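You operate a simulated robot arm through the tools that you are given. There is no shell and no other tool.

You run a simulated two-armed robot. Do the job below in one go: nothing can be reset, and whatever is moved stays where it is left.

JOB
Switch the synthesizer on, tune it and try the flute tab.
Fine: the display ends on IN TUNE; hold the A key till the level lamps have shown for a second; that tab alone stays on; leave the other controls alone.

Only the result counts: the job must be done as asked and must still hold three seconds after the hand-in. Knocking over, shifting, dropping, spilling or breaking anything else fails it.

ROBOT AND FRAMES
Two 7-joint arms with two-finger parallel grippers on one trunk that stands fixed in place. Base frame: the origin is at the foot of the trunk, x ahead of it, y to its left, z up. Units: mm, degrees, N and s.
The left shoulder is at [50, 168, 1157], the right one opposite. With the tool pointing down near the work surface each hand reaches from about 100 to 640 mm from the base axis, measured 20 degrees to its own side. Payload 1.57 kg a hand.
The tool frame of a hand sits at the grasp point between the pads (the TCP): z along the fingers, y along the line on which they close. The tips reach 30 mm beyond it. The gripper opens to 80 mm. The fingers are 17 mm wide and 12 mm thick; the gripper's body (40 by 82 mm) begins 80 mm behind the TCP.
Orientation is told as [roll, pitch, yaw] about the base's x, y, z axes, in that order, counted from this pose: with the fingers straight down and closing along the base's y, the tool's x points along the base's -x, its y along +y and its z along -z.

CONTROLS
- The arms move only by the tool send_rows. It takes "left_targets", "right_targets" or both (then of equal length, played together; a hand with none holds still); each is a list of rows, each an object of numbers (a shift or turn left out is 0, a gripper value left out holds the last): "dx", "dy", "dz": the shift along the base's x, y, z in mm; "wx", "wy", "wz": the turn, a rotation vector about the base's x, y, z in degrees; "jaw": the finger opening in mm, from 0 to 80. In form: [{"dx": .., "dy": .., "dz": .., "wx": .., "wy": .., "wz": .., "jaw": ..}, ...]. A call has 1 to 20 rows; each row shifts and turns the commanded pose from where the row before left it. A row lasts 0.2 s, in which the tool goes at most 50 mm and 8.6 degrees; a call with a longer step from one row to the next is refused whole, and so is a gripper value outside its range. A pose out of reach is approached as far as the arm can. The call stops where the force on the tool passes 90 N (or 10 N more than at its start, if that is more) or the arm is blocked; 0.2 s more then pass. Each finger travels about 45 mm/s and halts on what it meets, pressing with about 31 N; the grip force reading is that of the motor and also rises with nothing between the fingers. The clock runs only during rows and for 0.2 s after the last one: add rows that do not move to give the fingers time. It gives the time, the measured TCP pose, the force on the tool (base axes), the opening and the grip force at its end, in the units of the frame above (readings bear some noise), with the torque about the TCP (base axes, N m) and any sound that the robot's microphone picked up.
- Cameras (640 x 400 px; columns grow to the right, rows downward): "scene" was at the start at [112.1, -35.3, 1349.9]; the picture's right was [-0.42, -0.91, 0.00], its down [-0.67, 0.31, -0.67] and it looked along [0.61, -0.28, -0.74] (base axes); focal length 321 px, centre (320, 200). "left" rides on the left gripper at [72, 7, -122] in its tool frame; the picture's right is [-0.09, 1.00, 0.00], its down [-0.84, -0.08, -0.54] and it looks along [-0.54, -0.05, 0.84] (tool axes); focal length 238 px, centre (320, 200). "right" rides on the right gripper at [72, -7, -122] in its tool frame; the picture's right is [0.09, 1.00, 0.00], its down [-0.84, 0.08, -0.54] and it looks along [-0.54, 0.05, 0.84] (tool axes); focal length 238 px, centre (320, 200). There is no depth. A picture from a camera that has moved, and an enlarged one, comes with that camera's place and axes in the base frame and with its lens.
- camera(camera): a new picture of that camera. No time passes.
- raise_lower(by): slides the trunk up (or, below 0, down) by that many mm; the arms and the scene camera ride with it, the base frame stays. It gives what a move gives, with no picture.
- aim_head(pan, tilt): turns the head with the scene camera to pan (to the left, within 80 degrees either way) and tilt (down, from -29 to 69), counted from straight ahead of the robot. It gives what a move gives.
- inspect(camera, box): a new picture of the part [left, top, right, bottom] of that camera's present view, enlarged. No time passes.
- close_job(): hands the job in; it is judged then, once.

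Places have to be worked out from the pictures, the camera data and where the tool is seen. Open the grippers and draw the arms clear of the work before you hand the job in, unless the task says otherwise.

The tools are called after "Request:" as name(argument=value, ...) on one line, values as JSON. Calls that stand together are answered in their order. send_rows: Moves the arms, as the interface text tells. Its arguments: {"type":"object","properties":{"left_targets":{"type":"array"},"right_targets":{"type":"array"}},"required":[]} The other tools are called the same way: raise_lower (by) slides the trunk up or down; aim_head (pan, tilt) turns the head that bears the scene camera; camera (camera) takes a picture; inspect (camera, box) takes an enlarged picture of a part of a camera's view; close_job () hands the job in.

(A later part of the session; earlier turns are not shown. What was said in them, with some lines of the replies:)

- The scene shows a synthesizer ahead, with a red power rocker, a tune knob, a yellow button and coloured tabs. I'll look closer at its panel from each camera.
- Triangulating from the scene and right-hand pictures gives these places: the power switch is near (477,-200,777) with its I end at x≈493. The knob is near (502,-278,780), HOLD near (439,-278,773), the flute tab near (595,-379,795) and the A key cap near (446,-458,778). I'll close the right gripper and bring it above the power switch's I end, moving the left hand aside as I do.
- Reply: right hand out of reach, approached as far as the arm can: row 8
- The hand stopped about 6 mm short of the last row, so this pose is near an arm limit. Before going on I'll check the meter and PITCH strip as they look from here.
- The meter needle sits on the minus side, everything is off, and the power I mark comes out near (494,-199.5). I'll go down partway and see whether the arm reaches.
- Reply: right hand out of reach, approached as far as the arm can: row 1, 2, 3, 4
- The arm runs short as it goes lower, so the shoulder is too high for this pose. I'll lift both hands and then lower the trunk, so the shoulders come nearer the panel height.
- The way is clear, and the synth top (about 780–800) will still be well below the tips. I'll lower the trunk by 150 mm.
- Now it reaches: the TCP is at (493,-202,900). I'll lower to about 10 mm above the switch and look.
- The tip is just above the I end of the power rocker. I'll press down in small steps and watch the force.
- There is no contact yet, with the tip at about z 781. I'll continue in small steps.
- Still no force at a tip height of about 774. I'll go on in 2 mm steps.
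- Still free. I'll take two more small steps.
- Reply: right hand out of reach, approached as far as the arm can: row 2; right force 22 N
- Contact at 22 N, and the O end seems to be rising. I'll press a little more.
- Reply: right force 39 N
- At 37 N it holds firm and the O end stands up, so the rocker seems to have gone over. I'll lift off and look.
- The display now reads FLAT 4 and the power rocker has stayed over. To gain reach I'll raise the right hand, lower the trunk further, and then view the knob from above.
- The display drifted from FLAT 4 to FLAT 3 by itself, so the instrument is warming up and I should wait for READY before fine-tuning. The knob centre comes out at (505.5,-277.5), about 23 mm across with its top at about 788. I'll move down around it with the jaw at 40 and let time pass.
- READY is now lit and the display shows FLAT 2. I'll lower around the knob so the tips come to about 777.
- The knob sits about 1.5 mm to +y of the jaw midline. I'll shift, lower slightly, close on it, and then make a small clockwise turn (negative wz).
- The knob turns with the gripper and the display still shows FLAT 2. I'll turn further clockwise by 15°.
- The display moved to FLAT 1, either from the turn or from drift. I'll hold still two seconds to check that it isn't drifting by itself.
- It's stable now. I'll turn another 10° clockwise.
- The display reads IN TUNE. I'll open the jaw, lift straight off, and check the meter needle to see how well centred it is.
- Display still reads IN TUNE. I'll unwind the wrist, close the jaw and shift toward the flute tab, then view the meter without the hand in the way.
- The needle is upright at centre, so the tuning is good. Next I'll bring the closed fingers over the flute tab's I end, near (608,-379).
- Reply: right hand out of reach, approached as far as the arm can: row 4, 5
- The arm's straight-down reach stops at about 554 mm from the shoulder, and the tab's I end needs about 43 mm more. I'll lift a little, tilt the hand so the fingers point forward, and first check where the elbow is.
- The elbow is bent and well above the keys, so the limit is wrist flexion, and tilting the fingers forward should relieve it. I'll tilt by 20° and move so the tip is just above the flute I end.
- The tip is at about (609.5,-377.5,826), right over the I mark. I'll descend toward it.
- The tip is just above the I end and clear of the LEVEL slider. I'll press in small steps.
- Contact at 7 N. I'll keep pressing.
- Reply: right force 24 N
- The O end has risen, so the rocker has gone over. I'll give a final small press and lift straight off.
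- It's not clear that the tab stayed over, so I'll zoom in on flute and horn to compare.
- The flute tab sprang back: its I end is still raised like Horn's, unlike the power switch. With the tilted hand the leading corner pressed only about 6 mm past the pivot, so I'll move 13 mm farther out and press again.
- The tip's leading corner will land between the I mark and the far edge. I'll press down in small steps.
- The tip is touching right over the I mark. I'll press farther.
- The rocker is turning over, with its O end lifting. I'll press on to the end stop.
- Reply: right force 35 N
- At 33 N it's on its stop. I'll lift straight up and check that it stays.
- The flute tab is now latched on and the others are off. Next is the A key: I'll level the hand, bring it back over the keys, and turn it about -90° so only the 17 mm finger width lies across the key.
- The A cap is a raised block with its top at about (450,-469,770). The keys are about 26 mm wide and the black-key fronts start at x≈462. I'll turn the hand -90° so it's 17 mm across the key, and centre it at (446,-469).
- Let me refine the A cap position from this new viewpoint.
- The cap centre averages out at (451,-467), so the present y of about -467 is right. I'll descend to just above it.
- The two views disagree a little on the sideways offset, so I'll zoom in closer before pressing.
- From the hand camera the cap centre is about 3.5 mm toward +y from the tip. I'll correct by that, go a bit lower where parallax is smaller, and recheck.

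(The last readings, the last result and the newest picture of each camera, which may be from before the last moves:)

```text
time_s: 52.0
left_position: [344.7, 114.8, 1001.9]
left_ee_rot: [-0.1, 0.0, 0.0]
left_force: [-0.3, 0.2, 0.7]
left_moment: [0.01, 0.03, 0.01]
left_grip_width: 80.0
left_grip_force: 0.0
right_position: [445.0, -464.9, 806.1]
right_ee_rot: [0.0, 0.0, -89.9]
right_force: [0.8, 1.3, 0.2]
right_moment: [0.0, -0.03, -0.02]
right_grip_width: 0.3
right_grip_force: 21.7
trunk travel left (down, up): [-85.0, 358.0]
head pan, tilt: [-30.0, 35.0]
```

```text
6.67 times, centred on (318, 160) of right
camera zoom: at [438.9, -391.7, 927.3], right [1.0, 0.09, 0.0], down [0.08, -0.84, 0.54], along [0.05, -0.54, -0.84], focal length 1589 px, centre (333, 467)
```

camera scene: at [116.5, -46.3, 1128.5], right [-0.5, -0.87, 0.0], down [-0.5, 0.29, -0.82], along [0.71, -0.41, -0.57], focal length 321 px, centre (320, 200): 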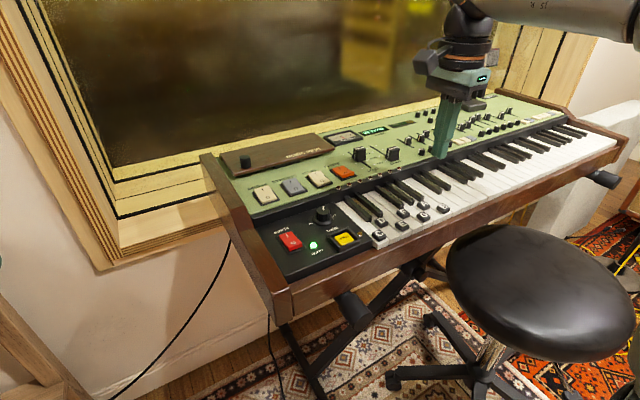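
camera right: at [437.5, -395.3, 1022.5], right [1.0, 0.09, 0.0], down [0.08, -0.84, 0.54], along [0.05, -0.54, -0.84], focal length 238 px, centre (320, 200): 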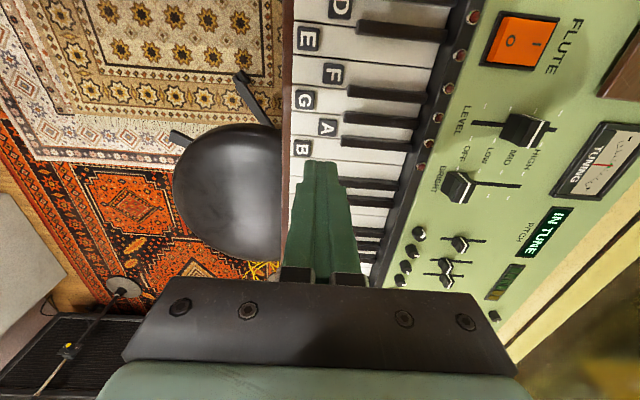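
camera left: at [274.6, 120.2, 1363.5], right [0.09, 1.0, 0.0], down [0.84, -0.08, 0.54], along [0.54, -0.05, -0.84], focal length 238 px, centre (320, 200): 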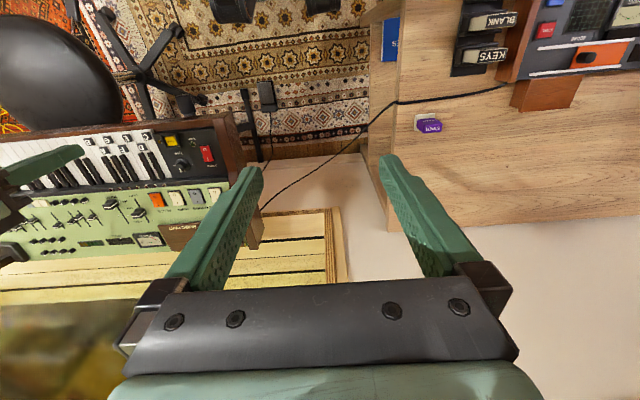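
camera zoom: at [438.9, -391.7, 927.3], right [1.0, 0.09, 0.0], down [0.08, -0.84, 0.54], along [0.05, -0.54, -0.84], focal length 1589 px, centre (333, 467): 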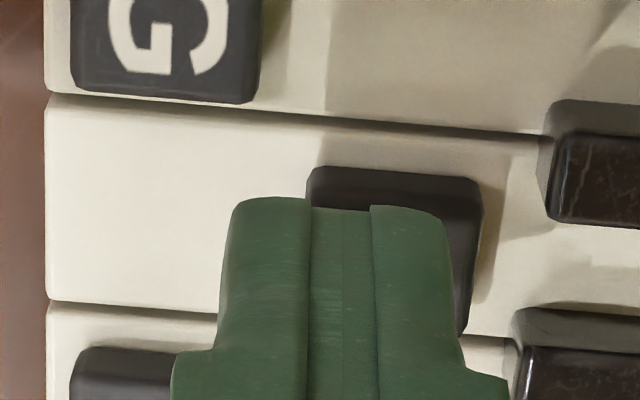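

Both views put the tip within about 3 mm of the key's centre, and it fits inside the key's width. I'll nudge +1 mm and press down in small steps.

Request:
send_rows(right_targets=[{"dy": 1, "dz": -2}, {"dz": -2}, {"dz": -2}, {"dz": -2}])

Request:
inspect(camera="scene", box=[340, 140, 500, 240])

Request:
inspect(camera="right", box=[270, 130, 366, 190])

```text
time_s: 53.0
left_position: [346.3, 113.4, 1001.3]
left_ee_rot: [0.0, 0.1, 0.0]
left_force: [0.6, 0.7, 0.0]
left_moment: [0.0, -0.01, -0.03]
left_grip_width: 80.0
left_grip_force: 0.1
right_position: [445.3, -464.0, 798.3]
right_ee_rot: [0.0, 0.0, -90.0]
right_force: [-0.5, 0.5, -0.4]
right_moment: [0.0, 0.01, 0.02]
right_grip_width: 0.0
right_grip_force: 21.5
trunk travel left (down, up): [-85.0, 358.0]
head pan, tilt: [-30.0, 35.0]
```

```text
4.00 times, centred on (420, 190) of scene
camera zoom: at [116.5, -46.3, 1128.5], right [-0.5, -0.87, 0.0], down [-0.5, 0.29, -0.82], along [0.71, -0.41, -0.57], focal length 1283 px, centre (-80, 240)
```

zoom: 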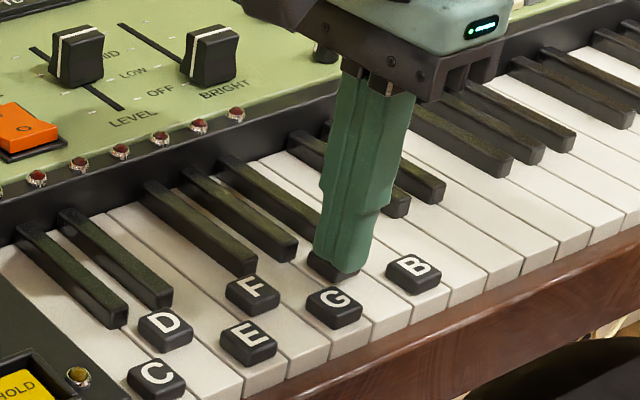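

```text
6.67 times, centred on (318, 160) of right
camera zoom: at [438.8, -391.0, 919.7], right [1.0, 0.09, 0.0], down [0.08, -0.84, 0.54], along [0.05, -0.54, -0.84], focal length 1589 px, centre (333, 467)
```

zoom: 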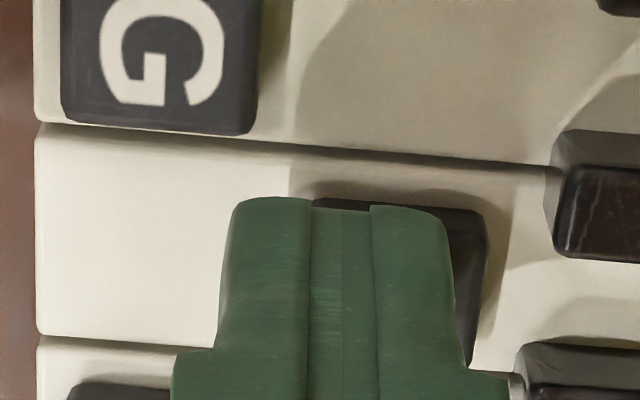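

The tip sits well centred on the cap. I'll press the key down.

Request:
send_rows(right_targets=[{"dz": -2}, {"dz": -2}, {"dz": -2}])

Request:
inspect(camera="scene", box=[340, 140, 500, 240])

```text
time_s: 53.8
left_position: [345.9, 113.3, 1001.8]
left_ee_rot: [0.0, 0.0, 0.0]
left_force: [0.3, -0.3, 0.3]
left_moment: [0.01, 0.04, 0.01]
left_grip_width: 79.8
left_grip_force: 0.1
right_position: [445.9, -463.8, 791.6]
right_ee_rot: [0.1, 0.0, -89.9]
right_force: [0.3, -0.6, 0.6]
right_moment: [0.03, 0.0, -0.02]
right_grip_width: 0.2
right_grip_force: 21.7
trunk travel left (down, up): [-85.0, 358.0]
head pan, tilt: [-30.0, 35.0]
```

```text
4.00 times, centred on (420, 190) of scene
camera zoom: at [116.4, -46.3, 1128.5], right [-0.5, -0.87, 0.0], down [-0.5, 0.29, -0.82], along [0.71, -0.41, -0.57], focal length 1283 px, centre (-80, 240)
```

zoom: 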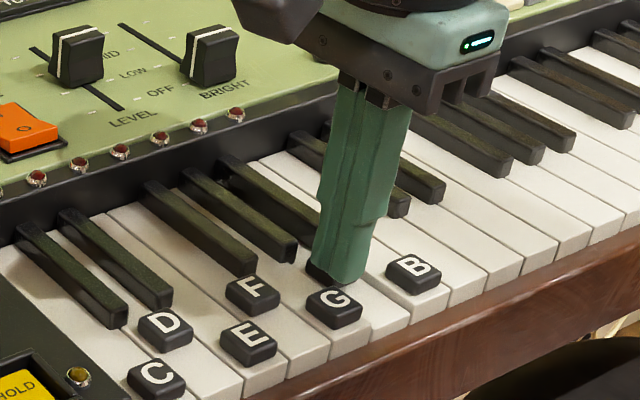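

There's still no force at a tip height of about 762, so I'll look closely at where the tip is relative to the cap.

Request:
inspect(camera="scene", box=[396, 185, 460, 225])

Request:
inspect(camera="right", box=[270, 130, 366, 190])

```text
10.00 times, centred on (428, 205) of scene
camera zoom: at [116.4, -46.3, 1128.5], right [-0.5, -0.87, 0.0], down [-0.5, 0.29, -0.82], along [0.71, -0.41, -0.57], focal length 3207 px, centre (-760, 150)
```

zoom: 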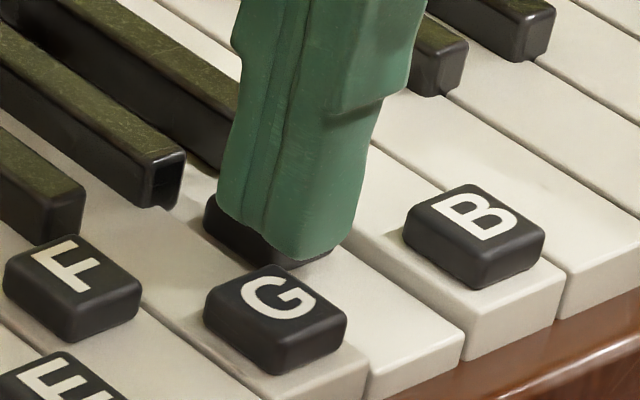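

```text
6.67 times, centred on (318, 160) of right
camera zoom: at [439.0, -391.3, 913.3], right [1.0, 0.09, 0.0], down [0.08, -0.84, 0.54], along [0.05, -0.54, -0.84], focal length 1589 px, centre (333, 467)
```

zoom: 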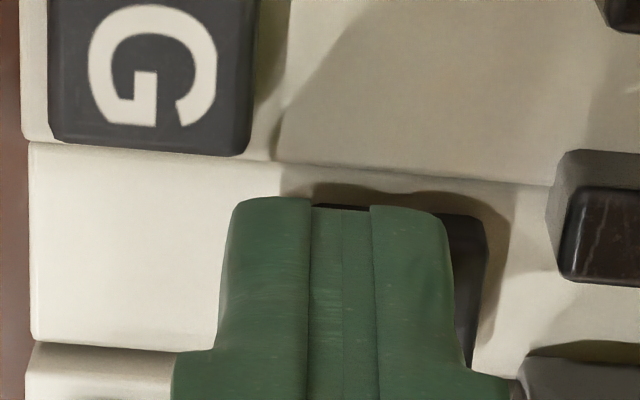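

Key A is sinking with very light resistance, and only that key. I'll press farther, to about bottom, and watch the lamps.

Request:
send_rows(right_targets=[{"dz": -2}, {"dz": -1.5}])

Request:
inspect(camera="scene", box=[340, 140, 500, 240])

```text
time_s: 54.4
left_position: [345.4, 114.5, 1002.8]
left_ee_rot: [0.0, 0.0, 0.1]
left_force: [-0.2, 0.0, -0.9]
left_moment: [0.0, 0.0, -0.01]
left_grip_width: 79.6
left_grip_force: 0.0
right_position: [446.1, -464.6, 787.7]
right_ee_rot: [0.0, 0.0, -90.0]
right_force: [-1.5, 0.4, -0.9]
right_moment: [-0.02, 0.03, 0.0]
right_grip_width: 0.0
right_grip_force: 21.1
trunk travel left (down, up): [-85.0, 358.0]
head pan, tilt: [-30.0, 35.0]
heard: click
```

```text
4.00 times, centred on (420, 190) of scene
camera zoom: at [116.4, -46.3, 1128.5], right [-0.5, -0.87, 0.0], down [-0.5, 0.29, -0.82], along [0.71, -0.41, -0.57], focal length 1283 px, centre (-80, 240)
```

zoom: 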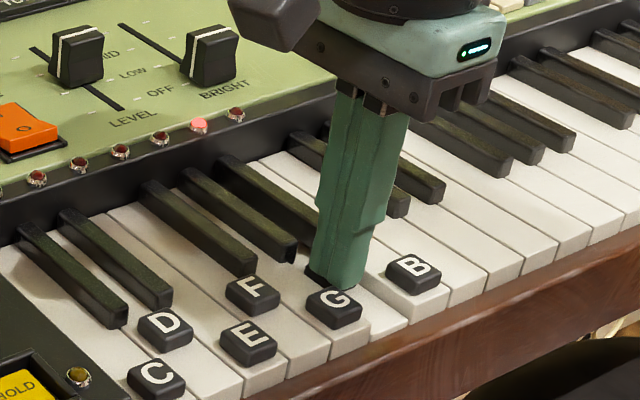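

A click sounded and the sixth red lamp, for the A key, lit up. I'll hold still and watch the segmented level bar near PITCH too.

Request:
send_rows(right_targets=[{}, {}])

Request:
inspect(camera="scene", box=[320, 100, 480, 200])

Request:
camera(camera="right")

```text
time_s: 55.0
left_position: [345.2, 114.8, 1002.5]
left_ee_rot: [0.0, 0.0, 0.1]
left_force: [-1.7, -0.1, -0.6]
left_moment: [0.01, 0.0, 0.0]
left_grip_width: 80.1
left_grip_force: 0.0
right_position: [446.0, -465.1, 788.9]
right_ee_rot: [0.0, 0.0, -90.0]
right_force: [-1.0, -1.1, 0.2]
right_moment: [-0.01, 0.01, 0.01]
right_grip_width: 0.0
right_grip_force: 21.7
trunk travel left (down, up): [-85.0, 358.0]
head pan, tilt: [-30.0, 35.0]
```

```text
4.00 times, centred on (400, 150) of scene
camera zoom: at [116.4, -46.3, 1128.5], right [-0.5, -0.87, 0.0], down [-0.5, 0.29, -0.82], along [0.71, -0.41, -0.57], focal length 1283 px, centre (0, 400)
```

zoom: 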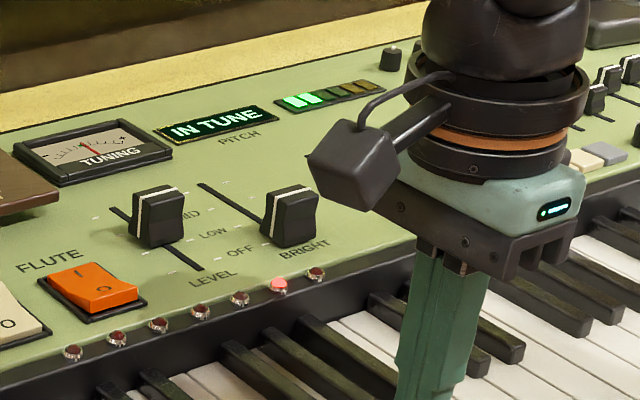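

```text
taken
camera right: at [439.7, -391.6, 909.8], right [1.0, 0.09, 0.0], down [0.08, -0.84, 0.54], along [0.05, -0.54, -0.84], focal length 238 px, centre (320, 200)
```

right: 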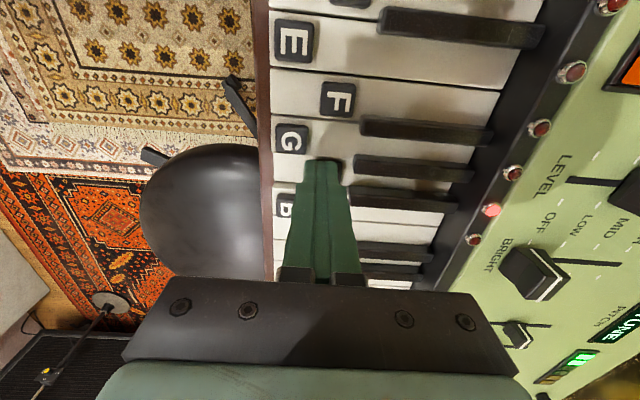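

The level bar is lit and the display says IN TUNE. I'll press 1 mm more for safety, hold for over a second, then check before releasing.

Request:
send_rows(right_targets=[{"dz": -1}, {}, {}, {}, {}, {}, {}])

Request:
inspect(camera="scene", box=[320, 100, 480, 200])

```text
time_s: 56.6
left_position: [345.1, 114.0, 1001.9]
left_ee_rot: [0.1, 0.0, 0.0]
left_force: [-0.6, -0.2, 0.5]
left_moment: [0.01, 0.01, -0.01]
left_grip_width: 80.1
left_grip_force: 0.1
right_position: [445.3, -463.9, 788.3]
right_ee_rot: [0.1, 0.0, -89.9]
right_force: [0.4, 0.0, 1.5]
right_moment: [0.0, -0.03, -0.01]
right_grip_width: 0.1
right_grip_force: 21.0
trunk travel left (down, up): [-85.0, 358.0]
head pan, tilt: [-30.0, 35.0]
```

```text
4.00 times, centred on (400, 150) of scene
camera zoom: at [116.4, -46.3, 1128.5], right [-0.5, -0.87, 0.0], down [-0.5, 0.29, -0.82], along [0.71, -0.41, -0.57], focal length 1283 px, centre (0, 400)
```

zoom: 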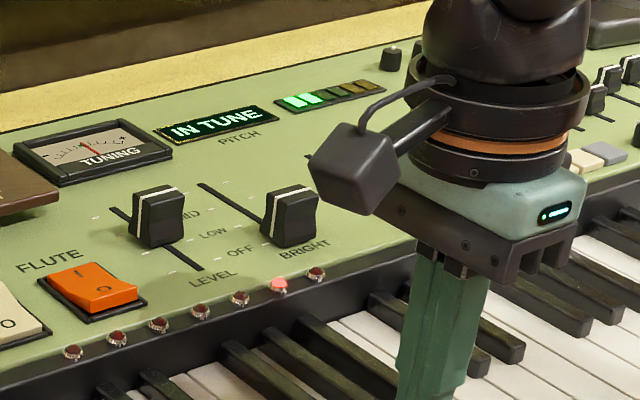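

The lamps have been on for about 2 s with the display at IN TUNE. I'll release the key, lift well clear and open the gripper.

Request:
send_rows(right_targets=[{"dz": 10}, {"dz": 25}, {"dz": 40}, {"dz": 40}, {"dz": 20, "dx": -25}, {"dx": -40, "dz": 10}, {"dx": -40, "jaw": 40}, {"dx": -30, "jaw": 80}, {}, {}, {}])

Request:
camera(camera="scene")

Request:
inspect(camera="scene", box=[280, 100, 440, 200])

Request:
inspect(camera="scene", box=[240, 160, 400, 260])

```text
time_s: 59.0
left_position: [345.7, 113.5, 1001.4]
left_ee_rot: [0.0, 0.0, -0.1]
left_force: [-0.2, -0.3, 0.5]
left_moment: [0.0, 0.01, -0.01]
left_grip_width: 80.1
left_grip_force: 0.0
right_position: [307.0, -463.3, 933.6]
right_ee_rot: [0.1, 0.0, -90.0]
right_force: [0.0, 0.1, 0.2]
right_moment: [-0.03, -0.02, 0.0]
right_grip_width: 80.1
right_grip_force: 0.1
trunk travel left (down, up): [-85.0, 358.0]
head pan, tilt: [-30.0, 35.0]
```

```text
taken
camera scene: at [116.5, -46.3, 1128.5], right [-0.5, -0.87, 0.0], down [-0.5, 0.29, -0.82], along [0.71, -0.41, -0.57], focal length 321 px, centre (320, 200)
```

scene: 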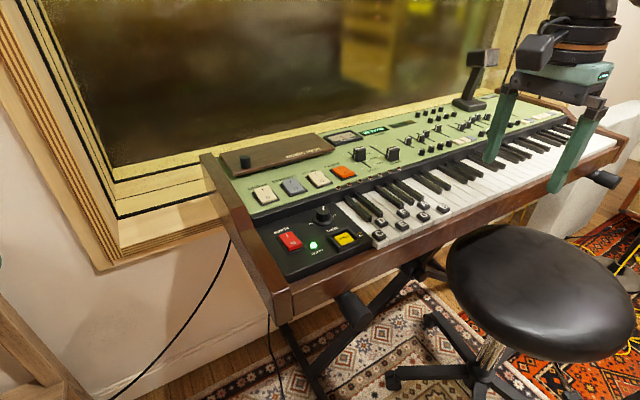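

```text
4.00 times, centred on (360, 150) of scene
camera zoom: at [116.5, -46.3, 1128.5], right [-0.5, -0.87, 0.0], down [-0.5, 0.29, -0.82], along [0.71, -0.41, -0.57], focal length 1283 px, centre (160, 400)
```

zoom: 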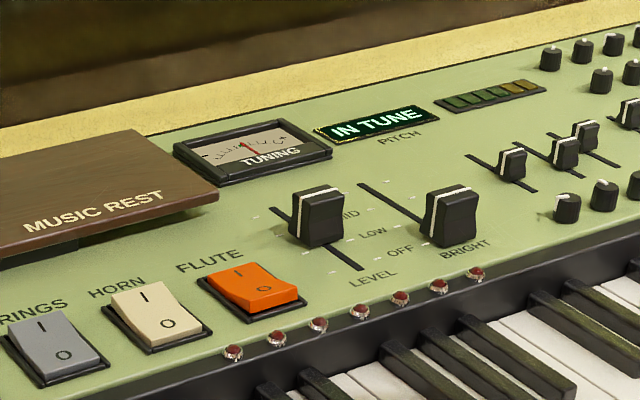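

```text
4.00 times, centred on (320, 210) of scene
camera zoom: at [116.5, -46.3, 1128.5], right [-0.5, -0.87, 0.0], down [-0.5, 0.29, -0.82], along [0.71, -0.41, -0.57], focal length 1283 px, centre (320, 160)
```

zoom: 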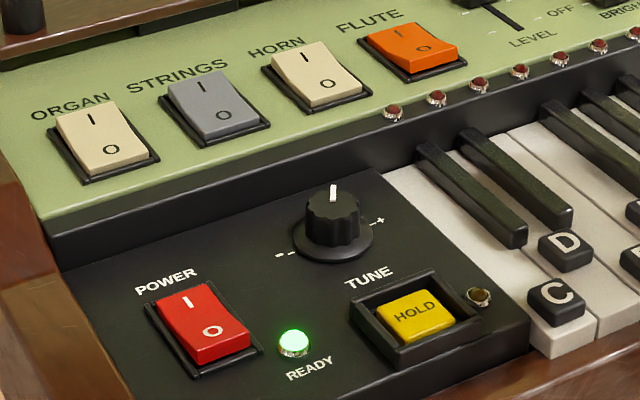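

Everything holds: power on with READY lit, display at IN TUNE, only the flute tab on, key released, HOLD and the sliders untouched, and both hands open and clear. I'll hand the job in.

Request:
close_job()

```text
The job is handed in.
```

I switched the synthesizer on, tuned it and tried the flute tab, then handed the job in.

- **Power and tuning:** I waited for the READY lamp before tuning, because the pitch was still drifting as it warmed up. The display has read IN TUNE since I turned the knob, about 33 seconds before hand-in.
- **Flute tab:** the first press sprang back, so I pressed again nearer the end and it latched. Organ, strings and horn are all off.
- **A key:** I held it for about two seconds with the level lamps on, then released it. No neighbouring key was pressed.
- **Other controls:** I left HOLD, the sliders and the other controls alone.

Both grippers are open and clear of the keyboard.
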